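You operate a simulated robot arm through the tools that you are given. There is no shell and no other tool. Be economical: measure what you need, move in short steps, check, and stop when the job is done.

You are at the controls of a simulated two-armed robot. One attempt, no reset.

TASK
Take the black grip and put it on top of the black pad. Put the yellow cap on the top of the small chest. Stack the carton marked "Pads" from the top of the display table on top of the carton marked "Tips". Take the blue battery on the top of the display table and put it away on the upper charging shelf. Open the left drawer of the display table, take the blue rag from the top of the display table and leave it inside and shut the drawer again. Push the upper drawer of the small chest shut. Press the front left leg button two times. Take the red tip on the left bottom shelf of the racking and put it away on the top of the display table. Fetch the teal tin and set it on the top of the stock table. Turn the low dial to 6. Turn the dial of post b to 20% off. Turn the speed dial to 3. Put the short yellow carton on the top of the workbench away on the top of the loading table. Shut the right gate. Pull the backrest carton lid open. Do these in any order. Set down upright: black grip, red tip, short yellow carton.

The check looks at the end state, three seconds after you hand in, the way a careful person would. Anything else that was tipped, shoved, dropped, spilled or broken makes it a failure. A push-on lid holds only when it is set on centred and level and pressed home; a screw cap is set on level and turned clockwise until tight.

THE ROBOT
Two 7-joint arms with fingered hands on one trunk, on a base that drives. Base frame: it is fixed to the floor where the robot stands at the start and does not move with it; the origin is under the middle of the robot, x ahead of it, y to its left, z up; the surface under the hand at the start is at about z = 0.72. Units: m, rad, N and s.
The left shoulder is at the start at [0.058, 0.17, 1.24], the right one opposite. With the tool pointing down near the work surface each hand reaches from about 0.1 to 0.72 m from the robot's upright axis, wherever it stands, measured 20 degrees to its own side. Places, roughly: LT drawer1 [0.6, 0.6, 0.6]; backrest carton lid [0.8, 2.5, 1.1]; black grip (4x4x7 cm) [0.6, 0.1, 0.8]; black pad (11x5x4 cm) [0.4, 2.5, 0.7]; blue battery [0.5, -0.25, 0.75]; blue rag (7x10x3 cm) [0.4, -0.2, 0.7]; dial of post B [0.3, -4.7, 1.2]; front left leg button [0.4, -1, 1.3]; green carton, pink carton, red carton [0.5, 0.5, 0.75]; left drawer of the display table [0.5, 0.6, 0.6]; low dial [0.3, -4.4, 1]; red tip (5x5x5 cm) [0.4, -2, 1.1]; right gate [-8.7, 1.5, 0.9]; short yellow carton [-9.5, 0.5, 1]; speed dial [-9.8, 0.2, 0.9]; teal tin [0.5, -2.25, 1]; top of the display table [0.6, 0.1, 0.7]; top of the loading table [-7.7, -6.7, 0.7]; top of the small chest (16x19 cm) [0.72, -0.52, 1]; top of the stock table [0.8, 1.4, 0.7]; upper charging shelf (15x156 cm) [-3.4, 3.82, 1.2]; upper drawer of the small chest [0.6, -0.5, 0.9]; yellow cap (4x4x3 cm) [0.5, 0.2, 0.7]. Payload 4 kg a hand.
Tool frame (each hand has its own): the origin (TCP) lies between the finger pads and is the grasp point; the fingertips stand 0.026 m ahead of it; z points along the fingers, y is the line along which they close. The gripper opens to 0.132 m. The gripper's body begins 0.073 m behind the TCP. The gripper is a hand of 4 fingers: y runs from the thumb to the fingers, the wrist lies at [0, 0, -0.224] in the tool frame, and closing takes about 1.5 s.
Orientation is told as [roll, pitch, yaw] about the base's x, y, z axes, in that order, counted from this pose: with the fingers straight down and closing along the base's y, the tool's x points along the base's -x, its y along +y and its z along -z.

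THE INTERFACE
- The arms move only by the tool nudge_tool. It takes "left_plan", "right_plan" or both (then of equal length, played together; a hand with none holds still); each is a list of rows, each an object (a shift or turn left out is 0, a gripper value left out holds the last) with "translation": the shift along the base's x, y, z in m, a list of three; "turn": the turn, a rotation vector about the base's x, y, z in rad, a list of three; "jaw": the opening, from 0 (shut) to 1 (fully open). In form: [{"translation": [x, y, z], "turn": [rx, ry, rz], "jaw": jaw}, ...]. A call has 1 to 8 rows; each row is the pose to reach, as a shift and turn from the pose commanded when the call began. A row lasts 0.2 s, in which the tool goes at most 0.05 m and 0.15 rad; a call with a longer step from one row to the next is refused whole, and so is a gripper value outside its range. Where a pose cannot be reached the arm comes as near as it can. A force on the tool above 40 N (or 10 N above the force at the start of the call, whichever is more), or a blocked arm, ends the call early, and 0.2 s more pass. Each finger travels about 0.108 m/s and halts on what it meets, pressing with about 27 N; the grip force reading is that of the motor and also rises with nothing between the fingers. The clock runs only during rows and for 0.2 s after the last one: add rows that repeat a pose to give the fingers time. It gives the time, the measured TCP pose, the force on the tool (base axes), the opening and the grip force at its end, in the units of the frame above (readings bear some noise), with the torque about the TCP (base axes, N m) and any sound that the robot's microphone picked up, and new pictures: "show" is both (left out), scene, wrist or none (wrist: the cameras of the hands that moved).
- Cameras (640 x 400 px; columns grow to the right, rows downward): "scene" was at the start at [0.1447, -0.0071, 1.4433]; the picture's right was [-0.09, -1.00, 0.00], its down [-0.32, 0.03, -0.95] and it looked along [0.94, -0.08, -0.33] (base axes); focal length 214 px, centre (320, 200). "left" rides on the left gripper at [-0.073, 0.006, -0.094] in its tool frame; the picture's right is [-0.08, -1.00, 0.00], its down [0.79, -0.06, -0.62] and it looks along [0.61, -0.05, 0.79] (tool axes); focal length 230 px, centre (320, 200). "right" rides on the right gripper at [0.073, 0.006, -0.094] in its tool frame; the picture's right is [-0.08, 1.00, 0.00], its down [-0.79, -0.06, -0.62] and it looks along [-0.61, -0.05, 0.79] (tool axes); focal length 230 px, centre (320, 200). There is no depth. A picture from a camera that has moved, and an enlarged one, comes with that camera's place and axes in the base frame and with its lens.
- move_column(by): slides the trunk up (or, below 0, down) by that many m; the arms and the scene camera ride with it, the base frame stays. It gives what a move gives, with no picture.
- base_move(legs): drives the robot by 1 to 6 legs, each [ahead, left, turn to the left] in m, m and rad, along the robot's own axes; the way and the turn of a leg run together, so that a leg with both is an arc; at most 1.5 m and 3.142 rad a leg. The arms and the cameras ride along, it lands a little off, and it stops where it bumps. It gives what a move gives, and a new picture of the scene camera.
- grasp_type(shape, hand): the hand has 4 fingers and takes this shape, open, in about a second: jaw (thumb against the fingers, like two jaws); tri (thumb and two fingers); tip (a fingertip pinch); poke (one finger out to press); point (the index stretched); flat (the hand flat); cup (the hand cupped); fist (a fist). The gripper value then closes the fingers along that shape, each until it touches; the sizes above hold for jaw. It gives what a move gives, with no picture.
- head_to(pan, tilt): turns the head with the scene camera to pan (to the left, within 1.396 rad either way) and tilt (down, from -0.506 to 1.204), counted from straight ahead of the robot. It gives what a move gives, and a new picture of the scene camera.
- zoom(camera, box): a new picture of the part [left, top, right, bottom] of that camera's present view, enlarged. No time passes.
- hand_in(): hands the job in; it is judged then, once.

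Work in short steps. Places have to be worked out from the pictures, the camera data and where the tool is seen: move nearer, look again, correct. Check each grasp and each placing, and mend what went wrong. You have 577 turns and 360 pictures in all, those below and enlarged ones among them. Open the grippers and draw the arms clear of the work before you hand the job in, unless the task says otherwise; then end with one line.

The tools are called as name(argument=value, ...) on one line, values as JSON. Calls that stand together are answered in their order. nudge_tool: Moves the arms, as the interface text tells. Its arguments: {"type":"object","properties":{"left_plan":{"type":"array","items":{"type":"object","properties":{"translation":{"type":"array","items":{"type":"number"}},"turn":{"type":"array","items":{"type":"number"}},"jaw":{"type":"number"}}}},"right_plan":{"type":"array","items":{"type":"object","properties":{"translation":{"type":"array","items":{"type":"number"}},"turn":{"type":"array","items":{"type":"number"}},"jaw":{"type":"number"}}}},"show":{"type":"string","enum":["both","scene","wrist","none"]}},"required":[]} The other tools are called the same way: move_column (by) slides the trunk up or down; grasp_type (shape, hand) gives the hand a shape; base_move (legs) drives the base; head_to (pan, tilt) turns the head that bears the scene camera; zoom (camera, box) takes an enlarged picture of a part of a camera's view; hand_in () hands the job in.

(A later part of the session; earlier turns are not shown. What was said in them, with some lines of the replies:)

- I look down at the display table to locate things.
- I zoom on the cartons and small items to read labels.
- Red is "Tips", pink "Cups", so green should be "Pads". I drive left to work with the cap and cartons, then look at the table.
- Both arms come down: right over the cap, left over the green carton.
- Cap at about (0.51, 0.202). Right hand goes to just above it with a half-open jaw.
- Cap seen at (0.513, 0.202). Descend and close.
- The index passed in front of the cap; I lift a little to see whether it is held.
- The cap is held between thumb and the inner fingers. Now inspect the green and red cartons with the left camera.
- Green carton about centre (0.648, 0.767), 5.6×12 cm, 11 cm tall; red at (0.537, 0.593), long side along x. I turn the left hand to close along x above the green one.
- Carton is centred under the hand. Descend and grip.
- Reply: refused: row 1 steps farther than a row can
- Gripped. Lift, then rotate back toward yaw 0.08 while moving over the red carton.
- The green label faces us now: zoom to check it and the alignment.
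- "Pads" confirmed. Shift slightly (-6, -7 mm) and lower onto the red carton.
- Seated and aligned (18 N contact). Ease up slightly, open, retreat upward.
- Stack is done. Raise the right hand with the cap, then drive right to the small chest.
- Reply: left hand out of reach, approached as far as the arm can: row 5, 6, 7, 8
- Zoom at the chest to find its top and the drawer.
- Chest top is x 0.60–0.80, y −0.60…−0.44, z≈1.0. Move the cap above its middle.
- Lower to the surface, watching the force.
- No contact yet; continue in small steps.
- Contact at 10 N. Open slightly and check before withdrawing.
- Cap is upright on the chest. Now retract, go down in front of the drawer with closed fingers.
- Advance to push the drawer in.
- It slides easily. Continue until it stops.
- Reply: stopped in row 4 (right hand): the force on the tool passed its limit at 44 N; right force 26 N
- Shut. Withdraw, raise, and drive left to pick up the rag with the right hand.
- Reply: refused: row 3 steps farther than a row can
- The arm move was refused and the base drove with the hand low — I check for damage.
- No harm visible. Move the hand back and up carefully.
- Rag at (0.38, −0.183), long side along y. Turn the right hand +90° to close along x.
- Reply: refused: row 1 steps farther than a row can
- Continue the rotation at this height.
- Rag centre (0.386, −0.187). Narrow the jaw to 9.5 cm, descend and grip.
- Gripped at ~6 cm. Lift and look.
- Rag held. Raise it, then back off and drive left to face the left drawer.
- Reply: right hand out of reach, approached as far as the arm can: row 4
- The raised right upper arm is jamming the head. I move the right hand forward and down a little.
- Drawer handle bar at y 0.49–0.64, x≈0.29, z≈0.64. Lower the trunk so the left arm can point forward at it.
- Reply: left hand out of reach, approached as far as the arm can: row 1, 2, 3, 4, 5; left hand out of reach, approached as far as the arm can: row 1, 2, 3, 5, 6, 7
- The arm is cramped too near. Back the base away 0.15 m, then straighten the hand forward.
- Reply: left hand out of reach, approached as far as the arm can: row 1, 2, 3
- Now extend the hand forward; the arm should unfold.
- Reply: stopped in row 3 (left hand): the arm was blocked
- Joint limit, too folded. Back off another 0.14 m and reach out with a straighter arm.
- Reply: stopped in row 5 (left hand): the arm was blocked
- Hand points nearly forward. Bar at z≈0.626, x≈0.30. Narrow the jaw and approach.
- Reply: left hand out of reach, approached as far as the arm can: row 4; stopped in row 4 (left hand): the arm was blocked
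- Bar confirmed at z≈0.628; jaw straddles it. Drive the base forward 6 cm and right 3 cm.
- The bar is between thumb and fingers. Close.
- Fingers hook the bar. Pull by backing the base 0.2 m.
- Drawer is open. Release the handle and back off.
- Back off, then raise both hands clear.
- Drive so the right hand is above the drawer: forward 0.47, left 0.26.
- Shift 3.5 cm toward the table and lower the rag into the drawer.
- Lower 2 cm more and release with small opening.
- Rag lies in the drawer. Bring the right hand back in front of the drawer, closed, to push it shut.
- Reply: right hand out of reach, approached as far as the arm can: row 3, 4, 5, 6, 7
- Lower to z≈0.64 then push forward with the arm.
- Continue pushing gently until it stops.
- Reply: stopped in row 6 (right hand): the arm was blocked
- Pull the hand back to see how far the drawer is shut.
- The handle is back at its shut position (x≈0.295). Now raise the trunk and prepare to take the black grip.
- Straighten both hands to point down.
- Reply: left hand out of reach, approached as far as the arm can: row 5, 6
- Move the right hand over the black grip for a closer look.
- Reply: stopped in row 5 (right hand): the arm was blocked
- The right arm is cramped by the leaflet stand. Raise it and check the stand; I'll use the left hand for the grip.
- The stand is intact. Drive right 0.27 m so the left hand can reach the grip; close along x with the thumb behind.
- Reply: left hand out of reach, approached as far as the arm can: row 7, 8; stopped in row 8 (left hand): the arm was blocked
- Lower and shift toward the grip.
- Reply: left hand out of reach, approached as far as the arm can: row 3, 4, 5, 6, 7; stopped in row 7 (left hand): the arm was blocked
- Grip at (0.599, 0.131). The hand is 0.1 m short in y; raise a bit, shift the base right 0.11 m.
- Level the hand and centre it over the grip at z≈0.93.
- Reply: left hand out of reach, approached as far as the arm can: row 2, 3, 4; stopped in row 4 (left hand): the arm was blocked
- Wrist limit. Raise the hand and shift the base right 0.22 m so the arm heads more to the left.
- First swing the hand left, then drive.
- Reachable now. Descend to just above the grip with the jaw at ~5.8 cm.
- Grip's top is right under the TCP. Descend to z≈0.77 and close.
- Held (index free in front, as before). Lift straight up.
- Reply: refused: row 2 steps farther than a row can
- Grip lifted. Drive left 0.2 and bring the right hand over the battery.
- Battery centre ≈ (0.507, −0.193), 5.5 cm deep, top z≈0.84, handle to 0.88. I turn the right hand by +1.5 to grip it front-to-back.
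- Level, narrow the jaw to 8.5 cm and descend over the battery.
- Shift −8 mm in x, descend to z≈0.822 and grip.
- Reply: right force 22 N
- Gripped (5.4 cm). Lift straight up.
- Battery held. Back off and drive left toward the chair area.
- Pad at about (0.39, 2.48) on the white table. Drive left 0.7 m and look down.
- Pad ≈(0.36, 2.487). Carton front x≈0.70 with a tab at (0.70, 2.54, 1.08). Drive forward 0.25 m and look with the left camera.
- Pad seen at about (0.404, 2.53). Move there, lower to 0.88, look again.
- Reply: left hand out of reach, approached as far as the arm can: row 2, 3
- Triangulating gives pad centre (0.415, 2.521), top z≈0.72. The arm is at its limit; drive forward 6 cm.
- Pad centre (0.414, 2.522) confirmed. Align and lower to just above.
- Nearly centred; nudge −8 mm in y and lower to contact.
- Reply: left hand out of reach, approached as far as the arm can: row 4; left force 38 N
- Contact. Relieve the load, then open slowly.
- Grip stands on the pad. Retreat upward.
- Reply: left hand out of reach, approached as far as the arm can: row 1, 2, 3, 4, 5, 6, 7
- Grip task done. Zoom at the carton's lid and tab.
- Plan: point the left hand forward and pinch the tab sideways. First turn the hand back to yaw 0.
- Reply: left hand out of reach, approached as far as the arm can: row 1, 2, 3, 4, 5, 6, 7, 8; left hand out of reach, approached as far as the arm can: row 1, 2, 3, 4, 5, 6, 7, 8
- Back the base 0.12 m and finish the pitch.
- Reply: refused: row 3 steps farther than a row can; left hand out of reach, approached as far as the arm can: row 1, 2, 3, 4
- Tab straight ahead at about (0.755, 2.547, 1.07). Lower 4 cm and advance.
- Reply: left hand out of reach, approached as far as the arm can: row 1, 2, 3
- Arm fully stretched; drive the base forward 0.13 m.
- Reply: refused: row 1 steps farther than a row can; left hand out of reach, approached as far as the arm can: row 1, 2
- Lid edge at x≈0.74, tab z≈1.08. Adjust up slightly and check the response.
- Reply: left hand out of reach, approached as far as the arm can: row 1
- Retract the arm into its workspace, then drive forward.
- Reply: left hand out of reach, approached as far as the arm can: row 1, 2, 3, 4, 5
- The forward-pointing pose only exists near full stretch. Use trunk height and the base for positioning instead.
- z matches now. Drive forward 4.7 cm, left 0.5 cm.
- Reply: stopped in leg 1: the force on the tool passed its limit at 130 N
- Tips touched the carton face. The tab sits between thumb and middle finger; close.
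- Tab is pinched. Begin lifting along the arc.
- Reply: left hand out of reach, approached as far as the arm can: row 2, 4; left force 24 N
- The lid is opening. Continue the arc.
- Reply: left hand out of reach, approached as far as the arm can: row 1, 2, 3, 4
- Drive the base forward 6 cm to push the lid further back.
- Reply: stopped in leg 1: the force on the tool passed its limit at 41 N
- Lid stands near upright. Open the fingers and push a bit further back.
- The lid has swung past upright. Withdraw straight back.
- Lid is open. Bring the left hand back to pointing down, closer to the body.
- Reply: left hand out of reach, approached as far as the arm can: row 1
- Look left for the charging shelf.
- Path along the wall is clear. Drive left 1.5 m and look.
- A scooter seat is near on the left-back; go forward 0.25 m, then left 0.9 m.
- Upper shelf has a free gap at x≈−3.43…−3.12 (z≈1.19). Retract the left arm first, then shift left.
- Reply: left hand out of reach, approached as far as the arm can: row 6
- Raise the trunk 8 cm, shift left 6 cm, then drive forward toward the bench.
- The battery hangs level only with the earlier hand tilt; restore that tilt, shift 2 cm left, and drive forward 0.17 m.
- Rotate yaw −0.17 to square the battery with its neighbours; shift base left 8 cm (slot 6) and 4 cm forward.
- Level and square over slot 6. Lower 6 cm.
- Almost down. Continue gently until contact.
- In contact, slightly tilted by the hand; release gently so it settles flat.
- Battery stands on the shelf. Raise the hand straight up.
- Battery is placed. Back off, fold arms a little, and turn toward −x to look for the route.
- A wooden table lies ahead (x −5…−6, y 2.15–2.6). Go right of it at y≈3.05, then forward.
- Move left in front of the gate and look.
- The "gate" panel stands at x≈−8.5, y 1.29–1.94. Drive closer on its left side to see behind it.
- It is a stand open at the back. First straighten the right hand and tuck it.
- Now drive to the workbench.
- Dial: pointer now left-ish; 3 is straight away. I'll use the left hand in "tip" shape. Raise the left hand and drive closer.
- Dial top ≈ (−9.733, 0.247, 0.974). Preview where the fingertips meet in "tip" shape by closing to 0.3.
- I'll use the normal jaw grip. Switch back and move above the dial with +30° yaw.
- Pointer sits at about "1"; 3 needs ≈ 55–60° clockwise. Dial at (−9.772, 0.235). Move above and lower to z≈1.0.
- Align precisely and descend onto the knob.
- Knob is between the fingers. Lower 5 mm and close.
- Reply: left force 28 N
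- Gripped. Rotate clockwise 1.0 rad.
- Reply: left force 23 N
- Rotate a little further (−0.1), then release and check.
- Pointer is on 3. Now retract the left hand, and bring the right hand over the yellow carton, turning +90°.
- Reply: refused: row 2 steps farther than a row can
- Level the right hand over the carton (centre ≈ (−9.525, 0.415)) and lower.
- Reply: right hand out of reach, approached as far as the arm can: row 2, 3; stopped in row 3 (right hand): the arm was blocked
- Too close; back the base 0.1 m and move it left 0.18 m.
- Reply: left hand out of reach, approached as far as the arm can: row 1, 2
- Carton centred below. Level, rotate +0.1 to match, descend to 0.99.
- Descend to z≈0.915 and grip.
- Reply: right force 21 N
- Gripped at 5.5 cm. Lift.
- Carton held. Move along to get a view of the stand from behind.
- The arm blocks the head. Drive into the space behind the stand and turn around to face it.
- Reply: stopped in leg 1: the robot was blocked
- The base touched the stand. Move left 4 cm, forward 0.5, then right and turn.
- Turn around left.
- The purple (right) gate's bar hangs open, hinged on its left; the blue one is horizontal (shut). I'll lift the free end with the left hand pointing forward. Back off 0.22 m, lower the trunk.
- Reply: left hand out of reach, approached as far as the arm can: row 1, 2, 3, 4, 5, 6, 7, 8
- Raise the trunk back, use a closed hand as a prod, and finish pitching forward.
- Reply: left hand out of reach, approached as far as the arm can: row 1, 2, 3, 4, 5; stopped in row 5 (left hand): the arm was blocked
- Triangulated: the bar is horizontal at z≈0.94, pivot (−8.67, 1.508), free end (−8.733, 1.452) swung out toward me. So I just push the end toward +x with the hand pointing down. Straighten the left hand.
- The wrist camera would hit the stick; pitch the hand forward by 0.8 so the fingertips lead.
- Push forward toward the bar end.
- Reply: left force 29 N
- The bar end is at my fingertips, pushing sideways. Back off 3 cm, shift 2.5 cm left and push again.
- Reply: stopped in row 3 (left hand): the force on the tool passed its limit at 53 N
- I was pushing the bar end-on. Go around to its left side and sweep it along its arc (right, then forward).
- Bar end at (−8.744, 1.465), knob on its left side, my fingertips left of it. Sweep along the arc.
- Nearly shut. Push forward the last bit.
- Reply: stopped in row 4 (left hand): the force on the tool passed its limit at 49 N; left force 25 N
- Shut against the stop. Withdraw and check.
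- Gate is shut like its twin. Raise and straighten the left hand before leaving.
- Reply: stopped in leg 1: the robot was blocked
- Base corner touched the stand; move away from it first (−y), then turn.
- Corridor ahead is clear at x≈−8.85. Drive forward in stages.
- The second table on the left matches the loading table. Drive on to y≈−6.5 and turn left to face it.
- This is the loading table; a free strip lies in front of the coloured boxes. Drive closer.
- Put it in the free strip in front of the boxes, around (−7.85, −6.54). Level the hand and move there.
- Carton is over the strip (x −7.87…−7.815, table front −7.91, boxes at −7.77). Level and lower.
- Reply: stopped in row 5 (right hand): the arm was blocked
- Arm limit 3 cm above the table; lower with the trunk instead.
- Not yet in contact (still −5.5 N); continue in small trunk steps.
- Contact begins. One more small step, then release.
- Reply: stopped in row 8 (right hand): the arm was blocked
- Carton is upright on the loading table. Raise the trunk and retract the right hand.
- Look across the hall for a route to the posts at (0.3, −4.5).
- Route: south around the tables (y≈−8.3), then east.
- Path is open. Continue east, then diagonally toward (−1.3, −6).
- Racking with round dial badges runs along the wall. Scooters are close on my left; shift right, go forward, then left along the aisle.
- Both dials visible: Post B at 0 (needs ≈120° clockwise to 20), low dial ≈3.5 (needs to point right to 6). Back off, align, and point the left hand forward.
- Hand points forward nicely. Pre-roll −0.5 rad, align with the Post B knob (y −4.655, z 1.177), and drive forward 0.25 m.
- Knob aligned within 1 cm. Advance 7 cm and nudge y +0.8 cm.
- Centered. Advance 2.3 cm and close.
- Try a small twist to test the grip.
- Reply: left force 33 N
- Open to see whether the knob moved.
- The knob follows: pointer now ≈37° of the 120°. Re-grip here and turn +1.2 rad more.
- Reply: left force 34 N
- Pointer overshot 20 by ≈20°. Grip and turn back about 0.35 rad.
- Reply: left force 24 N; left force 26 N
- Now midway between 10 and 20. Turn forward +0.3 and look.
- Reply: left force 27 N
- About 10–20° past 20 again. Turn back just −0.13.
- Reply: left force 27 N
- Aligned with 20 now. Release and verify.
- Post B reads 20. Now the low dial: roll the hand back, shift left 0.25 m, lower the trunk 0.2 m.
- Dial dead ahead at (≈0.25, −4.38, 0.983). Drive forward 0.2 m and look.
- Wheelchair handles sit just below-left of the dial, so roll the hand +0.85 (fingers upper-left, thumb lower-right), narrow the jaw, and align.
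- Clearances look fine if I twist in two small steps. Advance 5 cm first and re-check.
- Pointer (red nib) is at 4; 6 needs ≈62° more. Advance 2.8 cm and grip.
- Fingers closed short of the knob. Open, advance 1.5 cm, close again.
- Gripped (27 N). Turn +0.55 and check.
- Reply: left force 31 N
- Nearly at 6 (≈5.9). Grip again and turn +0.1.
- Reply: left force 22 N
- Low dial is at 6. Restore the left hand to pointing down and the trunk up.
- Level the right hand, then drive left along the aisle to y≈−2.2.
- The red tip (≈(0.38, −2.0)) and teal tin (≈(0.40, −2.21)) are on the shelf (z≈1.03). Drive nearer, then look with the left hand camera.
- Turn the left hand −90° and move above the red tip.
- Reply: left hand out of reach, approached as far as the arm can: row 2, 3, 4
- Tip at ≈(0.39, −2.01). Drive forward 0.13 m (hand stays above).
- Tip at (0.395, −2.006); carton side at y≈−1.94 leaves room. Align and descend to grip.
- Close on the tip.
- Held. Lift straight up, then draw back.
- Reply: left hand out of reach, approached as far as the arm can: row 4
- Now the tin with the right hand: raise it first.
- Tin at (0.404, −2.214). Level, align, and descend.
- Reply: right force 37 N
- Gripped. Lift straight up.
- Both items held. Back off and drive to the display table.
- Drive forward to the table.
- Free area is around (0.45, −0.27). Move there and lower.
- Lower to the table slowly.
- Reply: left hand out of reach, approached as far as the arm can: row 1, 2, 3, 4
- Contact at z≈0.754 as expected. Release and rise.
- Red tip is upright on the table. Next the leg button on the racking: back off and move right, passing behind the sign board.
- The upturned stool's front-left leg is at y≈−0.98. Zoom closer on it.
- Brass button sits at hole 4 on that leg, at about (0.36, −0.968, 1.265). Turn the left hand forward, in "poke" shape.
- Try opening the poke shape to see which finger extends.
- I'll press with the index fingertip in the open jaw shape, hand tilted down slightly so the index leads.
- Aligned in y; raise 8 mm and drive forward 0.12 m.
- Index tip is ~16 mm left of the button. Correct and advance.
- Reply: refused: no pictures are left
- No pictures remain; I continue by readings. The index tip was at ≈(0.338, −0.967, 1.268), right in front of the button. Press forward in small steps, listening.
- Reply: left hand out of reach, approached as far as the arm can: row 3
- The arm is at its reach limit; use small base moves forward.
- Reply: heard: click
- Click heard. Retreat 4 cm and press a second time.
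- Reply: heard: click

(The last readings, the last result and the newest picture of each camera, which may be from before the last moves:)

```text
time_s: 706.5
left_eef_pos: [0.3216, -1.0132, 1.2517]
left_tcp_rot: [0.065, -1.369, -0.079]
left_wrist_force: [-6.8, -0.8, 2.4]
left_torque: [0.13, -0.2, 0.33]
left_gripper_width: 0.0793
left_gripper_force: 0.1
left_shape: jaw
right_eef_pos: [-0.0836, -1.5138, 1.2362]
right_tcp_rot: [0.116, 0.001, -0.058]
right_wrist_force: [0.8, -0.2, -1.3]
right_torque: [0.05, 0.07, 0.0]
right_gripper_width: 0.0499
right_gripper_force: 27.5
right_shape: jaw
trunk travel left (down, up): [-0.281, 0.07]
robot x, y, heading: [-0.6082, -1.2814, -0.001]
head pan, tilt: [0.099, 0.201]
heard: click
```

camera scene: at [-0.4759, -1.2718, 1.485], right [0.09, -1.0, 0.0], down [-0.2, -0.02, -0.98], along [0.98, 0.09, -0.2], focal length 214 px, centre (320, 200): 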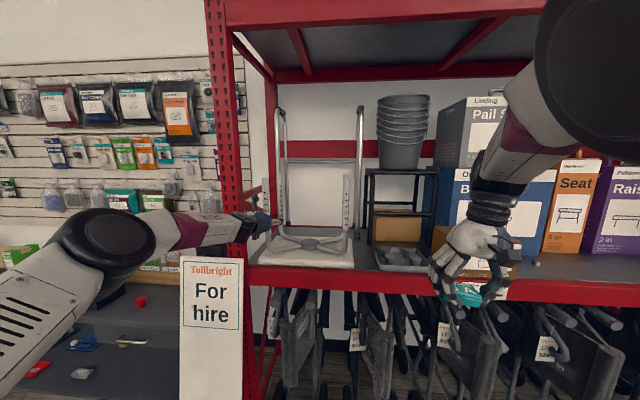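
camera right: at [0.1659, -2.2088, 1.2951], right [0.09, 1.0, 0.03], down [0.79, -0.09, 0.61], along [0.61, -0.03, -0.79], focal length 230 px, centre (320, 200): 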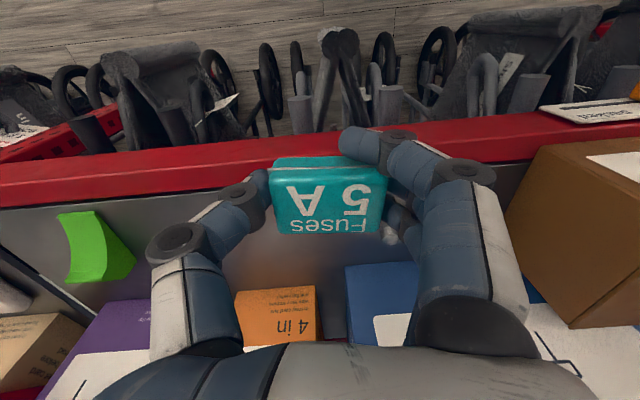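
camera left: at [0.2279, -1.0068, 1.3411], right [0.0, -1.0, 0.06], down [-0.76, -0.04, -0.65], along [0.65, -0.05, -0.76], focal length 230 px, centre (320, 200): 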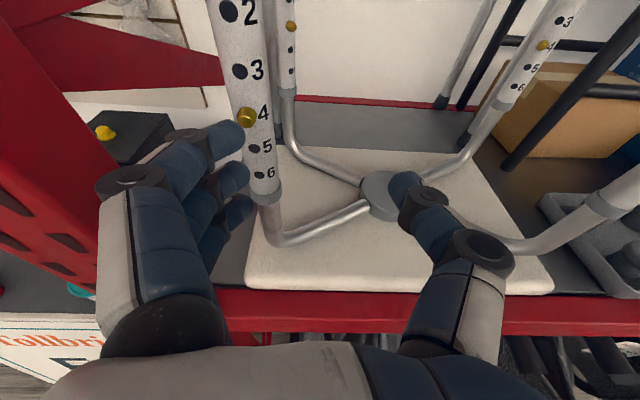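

Second click heard. Back away and fold the left hand.

base_move(legs=[[-0.25, 0, 0]])

nudge_tool(left_plan=[{"turn": [0, 0.14, 0], "translation": [-0.03, 0, 0]}, {"turn": [0, 0.28, 0], "translation": [-0.06, 0, 0]}, {"turn": [0, 0.42, 0], "translation": [-0.09, 0, 0]}, {"turn": [0, 0.56, 0], "translation": [-0.12, 0, 0]}, {"turn": [0, 0.7, 0], "translation": [-0.15, 0, 0]}, {"turn": [0, 0.84, 0], "translation": [-0.18, 0, 0]}, {"turn": [0, 0.98, 0], "translation": [-0.21, 0, 0]}, {"turn": [0, 1.12, 0], "translation": [-0.24, 0, 0]}], show="none")

nudge_tool(left_plan=[{"turn": [0, 0.12, 0], "translation": [-0.03, 0, 0]}, {"turn": [0, 0.25, 0], "translation": [-0.06, 0, 0]}], show="none")

```text
time_s: 708.3
left_eef_pos: [0.0656, -1.0089, 1.2524]
left_tcp_rot: [0.065, -1.372, -0.074]
left_wrist_force: [-0.7, -0.4, -0.3]
left_torque: [-0.01, -0.01, 0.01]
left_gripper_width: 0.0795
left_gripper_force: 0.0
left_shape: jaw
right_eef_pos: [-0.3384, -1.5106, 1.2373]
right_tcp_rot: [0.118, -0.003, -0.054]
right_wrist_force: [-0.9, 0.0, -0.2]
right_torque: [0.01, 0.0, 0.02]
right_gripper_width: 0.0501
right_gripper_force: 26.7
right_shape: jaw
trunk travel left (down, up): [-0.281, 0.07]
robot x, y, heading: [-0.8648, -1.2813, -0.006]
head pan, tilt: [0.099, 0.201]
```

```text
time_s: 710.1
left_eef_pos: [-0.1756, -1.0092, 1.2542]
left_tcp_rot: [-0.006, -0.25, -0.016]
left_wrist_force: [-0.9, 0.9, -0.1]
left_torque: [-0.02, 0.02, 0.04]
left_gripper_width: 0.0797
left_gripper_force: 0.0
left_shape: jaw
right_eef_pos: [-0.3377, -1.5108, 1.2362]
right_tcp_rot: [0.118, -0.001, -0.055]
right_wrist_force: [-0.2, -0.1, -0.4]
right_torque: [0.01, 0.01, -0.03]
right_gripper_width: 0.0502
right_gripper_force: 27.3
right_shape: jaw
trunk travel left (down, up): [-0.281, 0.07]
robot x, y, heading: [-0.8634, -1.2815, -0.001]
head pan, tilt: [0.099, 0.201]
no pictures are left
```

```text
time_s: 710.7
left_eef_pos: [-0.235, -1.0106, 1.2524]
left_tcp_rot: [-0.008, -0.002, -0.015]
left_wrist_force: [-0.5, 0.1, -0.6]
left_torque: [0.0, -0.04, -0.02]
left_gripper_width: 0.0796
left_gripper_force: 0.0
left_shape: jaw
right_eef_pos: [-0.3381, -1.5116, 1.2363]
right_tcp_rot: [0.118, -0.002, -0.053]
right_wrist_force: [0.2, -0.5, -1.1]
right_torque: [-0.01, 0.02, -0.01]
right_gripper_width: 0.05
right_gripper_force: 26.8
right_shape: jaw
trunk travel left (down, up): [-0.281, 0.07]
robot x, y, heading: [-0.8627, -1.2808, -0.002]
head pan, tilt: [0.099, 0.201]
no pictures are left
```

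Both presses done. Now the tin: drive to the stock table (free spot seen earlier at about (0.75, 1.46), between the carton and the grey bin).

base_move(legs=[[0, 1.45, 0], [0, 1.42, 0]])

```text
time_s: 736.0
left_eef_pos: [-0.1737, 1.8645, 1.2537]
left_tcp_rot: [-0.009, -0.002, -0.031]
left_wrist_force: [0.6, 0.0, 1.0]
left_torque: [0.0, -0.02, -0.03]
left_gripper_width: 0.0794
left_gripper_force: 0.0
left_shape: jaw
right_eef_pos: [-0.2827, 1.3667, 1.2375]
right_tcp_rot: [0.119, -0.002, -0.07]
right_wrist_force: [0.8, 0.1, -0.9]
right_torque: [0.02, 0.04, 0.01]
right_gripper_width: 0.0503
right_gripper_force: 26.7
right_shape: jaw
trunk travel left (down, up): [-0.281, 0.07]
robot x, y, heading: [-0.8079, 1.6075, -0.02]
head pan, tilt: [0.099, 0.201]
```

Drive forward 0.9 m with heading correction.

base_move(legs=[[0.5, 0, 0.02], [0.4, 0, 0]])

```text
time_s: 741.0
left_eef_pos: [0.7269, 1.8632, 1.2534]
left_tcp_rot: [-0.007, -0.002, -0.022]
left_wrist_force: [-0.3, -1.0, 0.1]
left_torque: [0.03, 0.01, 0.01]
left_gripper_width: 0.0796
left_gripper_force: 0.1
left_shape: jaw
right_eef_pos: [0.6217, 1.3616, 1.2356]
right_tcp_rot: [0.117, -0.001, -0.061]
right_wrist_force: [0.2, 0.3, -0.4]
right_torque: [-0.01, 0.01, 0.0]
right_gripper_width: 0.0501
right_gripper_force: 27.2
right_shape: jaw
trunk travel left (down, up): [-0.281, 0.07]
robot x, y, heading: [0.0968, 1.5952, -0.01]
head pan, tilt: [0.099, 0.201]
```

Position the tin above the spot and level the hand.

nudge_tool(right_plan=[{"translation": [0.03, 0.03, -0.01], "turn": [-0.07, 0, 0.02]}, {"translation": [0.06, 0.06, -0.03], "turn": [-0.13, 0, 0.04]}, {"translation": [0.09, 0.085, -0.06], "turn": [-0.13, 0, 0.04]}, {"translation": [0.115, 0.105, -0.09], "turn": [-0.13, 0, 0.04]}, {"translation": [0.115, 0.105, -0.13], "turn": [-0.13, 0, 0.04]}, {"translation": [0.115, 0.105, -0.17], "turn": [-0.13, 0, 0.04]}, {"translation": [0.115, 0.105, -0.21], "turn": [-0.13, 0, 0.04]}, {"translation": [0.115, 0.105, -0.25], "turn": [-0.13, 0, 0.04]}], show="none")

```text
time_s: 743.0
left_eef_pos: [0.7262, 1.862, 1.2529]
left_tcp_rot: [-0.008, -0.005, -0.022]
left_wrist_force: [-0.3, -0.1, -0.4]
left_torque: [0.0, -0.02, 0.03]
left_gripper_width: 0.0798
left_gripper_force: 0.0
left_shape: jaw
right_eef_pos: [0.7455, 1.4305, 0.9976]
right_tcp_rot: [0.022, -0.017, -0.1]
right_wrist_force: [0.5, 0.4, -0.4]
right_torque: [0.0, -0.01, -0.04]
right_gripper_width: 0.0502
right_gripper_force: 27.1
right_shape: jaw
trunk travel left (down, up): [-0.281, 0.07]
robot x, y, heading: [0.0935, 1.5951, -0.009]
head pan, tilt: [0.099, 0.201]
stopped in row 8 (right hand): the arm was blocked; the commanded pose is now the measured one
no pictures are left
```

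Arm limit; move the base forward 5 cm and left 4 cm, pull the hand back equally, and continue down.

base_move(legs=[[0.05, 0.04, 0.01]])

nudge_tool(right_plan=[{"translation": [-0.03, 0, 0.0], "turn": [-0.02, 0, 0.03]}, {"translation": [-0.05, 0.0, -0.02], "turn": [-0.03, 0, 0.06]}, {"translation": [-0.05, 0, -0.05], "turn": [-0.03, 0, 0.08]}, {"translation": [-0.05, 0, -0.09], "turn": [-0.03, 0, 0.08]}, {"translation": [-0.05, 0, -0.13], "turn": [-0.03, 0, 0.08]}, {"translation": [-0.05, 0, -0.16], "turn": [-0.03, 0, 0.08]}], show="none")

```text
time_s: 744.0
left_eef_pos: [0.7738, 1.909, 1.2519]
left_tcp_rot: [-0.009, -0.002, -0.01]
left_wrist_force: [-0.2, -0.8, 0.5]
left_torque: [-0.05, 0.03, -0.01]
left_gripper_width: 0.0798
left_gripper_force: 0.1
left_shape: jaw
right_eef_pos: [0.7971, 1.4771, 0.9986]
right_tcp_rot: [0.019, -0.017, -0.088]
right_wrist_force: [0.4, 0.6, -0.6]
right_torque: [-0.01, 0.06, 0.01]
right_gripper_width: 0.05
right_gripper_force: 26.9
right_shape: jaw
trunk travel left (down, up): [-0.281, 0.07]
robot x, y, heading: [0.1481, 1.6352, 0.003]
head pan, tilt: [0.099, 0.201]
```

```text
time_s: 745.6
left_eef_pos: [0.7726, 1.9072, 1.2511]
left_tcp_rot: [-0.009, -0.005, -0.011]
left_wrist_force: [0.1, -0.5, -0.5]
left_torque: [0.0, 0.0, -0.03]
left_gripper_width: 0.0798
left_gripper_force: 0.0
left_shape: jaw
right_eef_pos: [0.7575, 1.4379, 0.8473]
right_tcp_rot: [0.006, -0.03, -0.091]
right_wrist_force: [0.5, 0.2, -0.1]
right_torque: [0.03, 0.02, 0.04]
right_gripper_width: 0.05
right_gripper_force: 27.3
right_shape: jaw
trunk travel left (down, up): [-0.281, 0.07]
robot x, y, heading: [0.1449, 1.6368, -0.002]
head pan, tilt: [0.099, 0.201]
stopped in row 6 (right hand): the arm was blocked; the commanded pose is now the measured one
no pictures are left
```

Continue lowering with the trunk, watching the force.

move_column(by=-0.05)

```text
time_s: 746.6
left_eef_pos: [0.7708, 1.9072, 1.2038]
left_tcp_rot: [-0.009, -0.005, -0.01]
left_wrist_force: [-0.8, 0.7, -0.6]
left_torque: [0.03, 0.0, 0.02]
left_gripper_width: 0.0798
left_gripper_force: 0.0
left_shape: jaw
right_eef_pos: [0.7554, 1.4022, 0.793]
right_tcp_rot: [0.011, -0.023, -0.16]
right_wrist_force: [-0.3, -0.1, -0.9]
right_torque: [-0.01, 0.0, 0.0]
right_gripper_width: 0.05
right_gripper_force: 27.3
right_shape: jaw
trunk travel left (down, up): [-0.231, 0.12]
robot x, y, heading: [0.1455, 1.6365, 0.001]
head pan, tilt: [0.099, 0.201]
```

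The hand drifts toward the carton because of a wrist limit. Raise, yaw the hand −0.5 to free it, and move +y.

nudge_tool(right_plan=[{"translation": [0, 0, 0.045]}, {"translation": [0, 0.01, 0.08], "turn": [0, 0, -0.12]}, {"translation": [0, 0.03, 0.08], "turn": [0, 0, -0.25]}, {"translation": [0, 0.05, 0.08], "turn": [0, 0, -0.38]}, {"translation": [0, 0.07, 0.08], "turn": [0, 0, -0.5]}, {"translation": [0, 0.085, 0.08], "turn": [0, 0, -0.6]}], show="none")

```text
time_s: 748.2
left_eef_pos: [0.7736, 1.9085, 1.203]
left_tcp_rot: [-0.009, -0.004, -0.01]
left_wrist_force: [-0.2, 0.4, -0.4]
left_torque: [0.01, 0.01, 0.01]
left_gripper_width: 0.0798
left_gripper_force: 0.1
left_shape: jaw
right_eef_pos: [0.7629, 1.489, 0.874]
right_tcp_rot: [0.019, -0.003, -0.772]
right_wrist_force: [0.3, 0.2, -1.3]
right_torque: [0.01, 0.0, 0.0]
right_gripper_width: 0.0498
right_gripper_force: 27.2
right_shape: jaw
trunk travel left (down, up): [-0.231, 0.12]
robot x, y, heading: [0.1449, 1.6346, -0.003]
head pan, tilt: [0.099, 0.201]
stopped in row 6 (right hand): the arm was blocked; the commanded pose is now the measured one
no pictures are left
```

Now at y 1.489. Descend.

nudge_tool(right_plan=[{"translation": [-0.01, 0, -0.03]}, {"translation": [-0.01, 0, -0.06]}, {"translation": [-0.01, 0, -0.09]}], show="none")

```text
time_s: 749.2
left_eef_pos: [0.7727, 1.9081, 1.2024]
left_tcp_rot: [-0.01, -0.003, -0.012]
left_wrist_force: [0.6, -1.0, 0.4]
left_torque: [0.02, -0.02, -0.01]
left_gripper_width: 0.0795
left_gripper_force: 0.0
left_shape: jaw
right_eef_pos: [0.765, 1.4526, 0.7922]
right_tcp_rot: [0.038, -0.004, -0.848]
right_wrist_force: [-0.3, 0.3, -0.9]
right_torque: [0.01, 0.02, -0.03]
right_gripper_width: 0.0502
right_gripper_force: 26.7
right_shape: jaw
trunk travel left (down, up): [-0.231, 0.12]
robot x, y, heading: [0.145, 1.6386, 0.001]
head pan, tilt: [0.099, 0.201]
stopped in row 3 (right hand): the arm was blocked; the commanded pose is now the measured one
no pictures are left
```

Good clearance now. Lower further with the trunk in small steps.

move_column(by=-0.025)

move_column(by=-0.008)

```text
time_s: 749.7
left_eef_pos: [0.7743, 1.9083, 1.1775]
left_tcp_rot: [-0.01, 0.003, -0.01]
left_wrist_force: [0.2, -0.1, -1.0]
left_torque: [0.03, -0.04, 0.01]
left_gripper_width: 0.0797
left_gripper_force: 0.0
left_shape: jaw
right_eef_pos: [0.7661, 1.4094, 0.7668]
right_tcp_rot: [0.03, 0.001, -0.923]
right_wrist_force: [-1.4, 4.3, 11.1]
right_torque: [-0.09, 0.3, -0.12]
right_gripper_width: 0.0509
right_gripper_force: 26.7
right_shape: jaw
trunk travel left (down, up): [-0.211, 0.14]
robot x, y, heading: [0.1431, 1.6309, 0.004]
head pan, tilt: [0.099, 0.201]
stopped: the force on the tool passed its limit at 77 N (the readings are from after the stop); the commanded pose is now the measured one
```

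```text
time_s: 750.2
left_eef_pos: [0.7736, 1.9074, 1.1699]
left_tcp_rot: [-0.011, 0.006, -0.011]
left_wrist_force: [0.2, -0.4, -0.3]
left_torque: [0.02, 0.0, 0.03]
left_gripper_width: 0.0799
left_gripper_force: 0.0
left_shape: jaw
right_eef_pos: [0.7693, 1.3708, 0.767]
right_tcp_rot: [0.034, 0.002, -0.994]
right_wrist_force: [-4.7, 4.4, 19.9]
right_torque: [-0.33, 0.66, -0.17]
right_gripper_width: 0.0514
right_gripper_force: 27.4
right_shape: jaw
trunk travel left (down, up): [-0.205, 0.146]
robot x, y, heading: [0.1443, 1.6342, 0.005]
head pan, tilt: [0.099, 0.201]
stopped: the force on the tool passed its limit at 46 N (the readings are from after the stop); the commanded pose is now the measured one
```

Contact with the table (z_TCP≈0.767), but the hand slid toward the carton. Lift 4 cm and move back +y.

nudge_tool(right_plan=[{"translation": [0, 0.0, 0.03]}, {"translation": [0, 0.03, 0.045]}, {"translation": [0, 0.06, 0.05]}, {"translation": [0, 0.09, 0.05]}, {"translation": [-0.02, 0.11, 0.05]}], show="none")

```text
time_s: 751.6
left_eef_pos: [0.7758, 1.9062, 1.1694]
left_tcp_rot: [-0.01, 0.01, -0.013]
left_wrist_force: [-0.5, -0.2, -0.4]
left_torque: [0.02, 0.03, -0.05]
left_gripper_width: 0.0799
left_gripper_force: 0.0
left_shape: jaw
right_eef_pos: [0.7513, 1.4481, 0.8096]
right_tcp_rot: [0.034, 0.025, -1.073]
right_wrist_force: [-0.2, -0.2, -0.7]
right_torque: [0.01, 0.0, 0.01]
right_gripper_width: 0.0505
right_gripper_force: 27.2
right_shape: jaw
trunk travel left (down, up): [-0.205, 0.146]
robot x, y, heading: [0.1444, 1.6377, 0.002]
head pan, tilt: [0.099, 0.201]
stopped in row 5 (right hand): the arm was blocked; the commanded pose is now the measured one
no pictures are left
```

Descend here in small steps, letting x come back a little.

nudge_tool(right_plan=[{"translation": [-0.01, 0.01, -0.015]}, {"translation": [-0.02, 0.02, -0.03]}], show="none")

```text
time_s: 752.4
left_eef_pos: [0.7743, 1.906, 1.1699]
left_tcp_rot: [-0.011, 0.009, -0.013]
left_wrist_force: [-0.1, -0.2, 0.9]
left_torque: [0.02, -0.02, 0.0]
left_gripper_width: 0.0798
left_gripper_force: 0.1
left_shape: jaw
right_eef_pos: [0.7389, 1.4364, 0.7839]
right_tcp_rot: [0.052, 0.04, -1.146]
right_wrist_force: [0.7, 0.3, -0.3]
right_torque: [-0.02, -0.03, -0.01]
right_gripper_width: 0.0505
right_gripper_force: 27.1
right_shape: jaw
trunk travel left (down, up): [-0.205, 0.146]
robot x, y, heading: [0.1429, 1.6337, 0.004]
head pan, tilt: [0.099, 0.201]
stopped in row 2 (right hand): the arm was blocked; the commanded pose is now the measured one
no pictures are left
```

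Level the hand and lower the last centimetre and a half.

nudge_tool(right_plan=[{"translation": [-0.005, 0.005, -0.006], "turn": [-0.058, 0.031, 0]}, {"translation": [-0.008, 0.008, -0.013], "turn": [-0.058, 0.031, 0]}], show="none")

```text
time_s: 753.2
left_eef_pos: [0.7739, 1.906, 1.1692]
left_tcp_rot: [-0.011, 0.008, -0.011]
left_wrist_force: [-0.6, -0.2, -1.0]
left_torque: [0.02, 0.01, 0.0]
left_gripper_width: 0.0795
left_gripper_force: 0.1
left_shape: jaw
right_eef_pos: [0.7392, 1.4151, 0.7775]
right_tcp_rot: [0.017, 0.014, -1.22]
right_wrist_force: [0.1, -0.3, -0.8]
right_torque: [-0.02, 0.02, -0.02]
right_gripper_width: 0.0506
right_gripper_force: 26.3
right_shape: jaw
trunk travel left (down, up): [-0.205, 0.146]
robot x, y, heading: [0.1454, 1.6353, -0.002]
head pan, tilt: [0.099, 0.201]
stopped in row 2 (right hand): the arm was blocked; the commanded pose is now the measured one
no pictures are left
```

nudge_tool(right_plan=[{"translation": [-0.004, 0.01, -0.009]}, {"translation": [-0.004, 0.015, -0.016]}], show="none")

```text
time_s: 754.0
left_eef_pos: [0.7743, 1.9062, 1.1697]
left_tcp_rot: [-0.01, 0.009, -0.012]
left_wrist_force: [-0.6, -0.4, 0.0]
left_torque: [-0.02, -0.02, -0.02]
left_gripper_width: 0.0794
left_gripper_force: 0.0
left_shape: jaw
right_eef_pos: [0.7421, 1.4014, 0.7679]
right_tcp_rot: [0.031, 0.028, -1.294]
right_wrist_force: [0.8, -0.5, -0.6]
right_torque: [-0.01, 0.01, -0.03]
right_gripper_width: 0.0508
right_gripper_force: 27.3
right_shape: jaw
trunk travel left (down, up): [-0.205, 0.146]
robot x, y, heading: [0.1482, 1.6349, 0.006]
head pan, tilt: [0.099, 0.201]
stopped in row 2 (right hand): the arm was blocked; the commanded pose is now the measured one
no pictures are left
```

nudge_tool(right_plan=[{"translation": [-0.002, 0.01, -0.008], "turn": [-0.02, 0.02, 0]}, {"translation": [-0.002, 0.015, -0.014], "turn": [-0.03, 0.03, 0]}], show="none")

```text
time_s: 754.8
left_eef_pos: [0.7725, 1.9066, 1.1709]
left_tcp_rot: [-0.01, 0.006, -0.011]
left_wrist_force: [-0.7, -0.6, 0.7]
left_torque: [-0.02, -0.02, 0.0]
left_gripper_width: 0.0795
left_gripper_force: 0.1
left_shape: jaw
right_eef_pos: [0.7478, 1.3806, 0.7673]
right_tcp_rot: [0.015, 0.01, -1.367]
right_wrist_force: [-2.4, 2.7, 17.4]
right_torque: [-0.11, 0.13, -0.04]
right_gripper_width: 0.0506
right_gripper_force: 27.4
right_shape: jaw
trunk travel left (down, up): [-0.205, 0.146]
robot x, y, heading: [0.1482, 1.6337, 0.002]
head pan, tilt: [0.099, 0.201]
stopped in row 2 (right hand): the arm was blocked; the commanded pose is now the measured one
no pictures are left
```

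Stable contact with the table at two points (z_TCP≈0.767), tin level. Release it gently and rise.

nudge_tool(right_plan=[{"translation": [0, 0, 0.002], "jaw": 0.42}, {"translation": [0, 0, 0.002], "jaw": 0.48}, {"translation": [0, 0, 0.002], "jaw": 0.54}, {"translation": [0, 0, 0.002], "jaw": 0.6}, {"translation": [0, 0, 0.002], "jaw": 0.6}], show="none")

```text
time_s: 756.0
left_eef_pos: [0.7742, 1.9063, 1.1696]
left_tcp_rot: [-0.01, 0.009, -0.011]
left_wrist_force: [-0.2, 0.1, 0.0]
left_torque: [0.01, 0.0, 0.01]
left_gripper_width: 0.0795
left_gripper_force: 0.1
left_shape: jaw
right_eef_pos: [0.7479, 1.3748, 0.7661]
right_tcp_rot: [0.012, 0.013, -1.381]
right_wrist_force: [0.4, -0.1, 2.3]
right_torque: [-0.07, 0.16, 0.0]
right_gripper_width: 0.0789
right_gripper_force: 0.0
right_shape: jaw
trunk travel left (down, up): [-0.205, 0.146]
robot x, y, heading: [0.1433, 1.6347, -0.005]
head pan, tilt: [0.099, 0.201]
no pictures are left
```

Open and free. Rise straight up.

nudge_tool(right_plan=[{"translation": [0, 0, 0.03]}, {"translation": [0, 0, 0.07]}, {"translation": [0, 0, 0.11]}, {"translation": [0, 0, 0.15]}, {"translation": [0, 0, 0.19]}, {"translation": [0, 0, 0.23]}], show="none")

```text
time_s: 757.6
left_eef_pos: [0.7759, 1.9052, 1.1679]
left_tcp_rot: [-0.01, 0.007, -0.013]
left_wrist_force: [0.3, -0.3, 1.0]
left_torque: [0.02, -0.01, 0.01]
left_gripper_width: 0.0796
left_gripper_force: 0.0
left_shape: jaw
right_eef_pos: [0.7444, 1.3559, 0.987]
right_tcp_rot: [0.009, 0.052, -1.427]
right_wrist_force: [0.0, 0.2, -0.4]
right_torque: [0.03, -0.03, 0.0]
right_gripper_width: 0.0791
right_gripper_force: 0.1
right_shape: jaw
trunk travel left (down, up): [-0.205, 0.146]
robot x, y, heading: [0.1444, 1.6339, 0.003]
head pan, tilt: [0.099, 0.201]
stopped in row 6 (right hand): the arm was blocked; the commanded pose is now the measured one
no pictures are left
```

Tin is released. Back the robot away with both arms clear.

base_move(legs=[[-0.6, 0, 0]])

```text
time_s: 760.9
left_eef_pos: [0.1843, 1.9045, 1.1693]
left_tcp_rot: [-0.01, 0.009, -0.014]
left_wrist_force: [-0.7, 0.0, 1.1]
left_torque: [0.0, -0.02, -0.02]
left_gripper_width: 0.0794
left_gripper_force: 0.1
left_shape: jaw
right_eef_pos: [0.1517, 1.3565, 0.9882]
right_tcp_rot: [0.007, 0.053, -1.427]
right_wrist_force: [0.6, 0.2, -0.5]
right_torque: [0.03, -0.04, -0.03]
right_gripper_width: 0.0789
right_gripper_force: 0.0
right_shape: jaw
trunk travel left (down, up): [-0.205, 0.146]
robot x, y, heading: [-0.4441, 1.6327, -0.002]
head pan, tilt: [0.099, 0.201]
```

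All jobs are done, the grippers are open and the arms are clear; I hand in.

hand_in()

```text
The job is handed in.
```

I did all fifteen jobs and handed in, but I placed the teal tin by force readings alone, because the pictures had run out, so its position on the stock table was never checked by eye. The two button presses were also without pictures; I heard a click for each.
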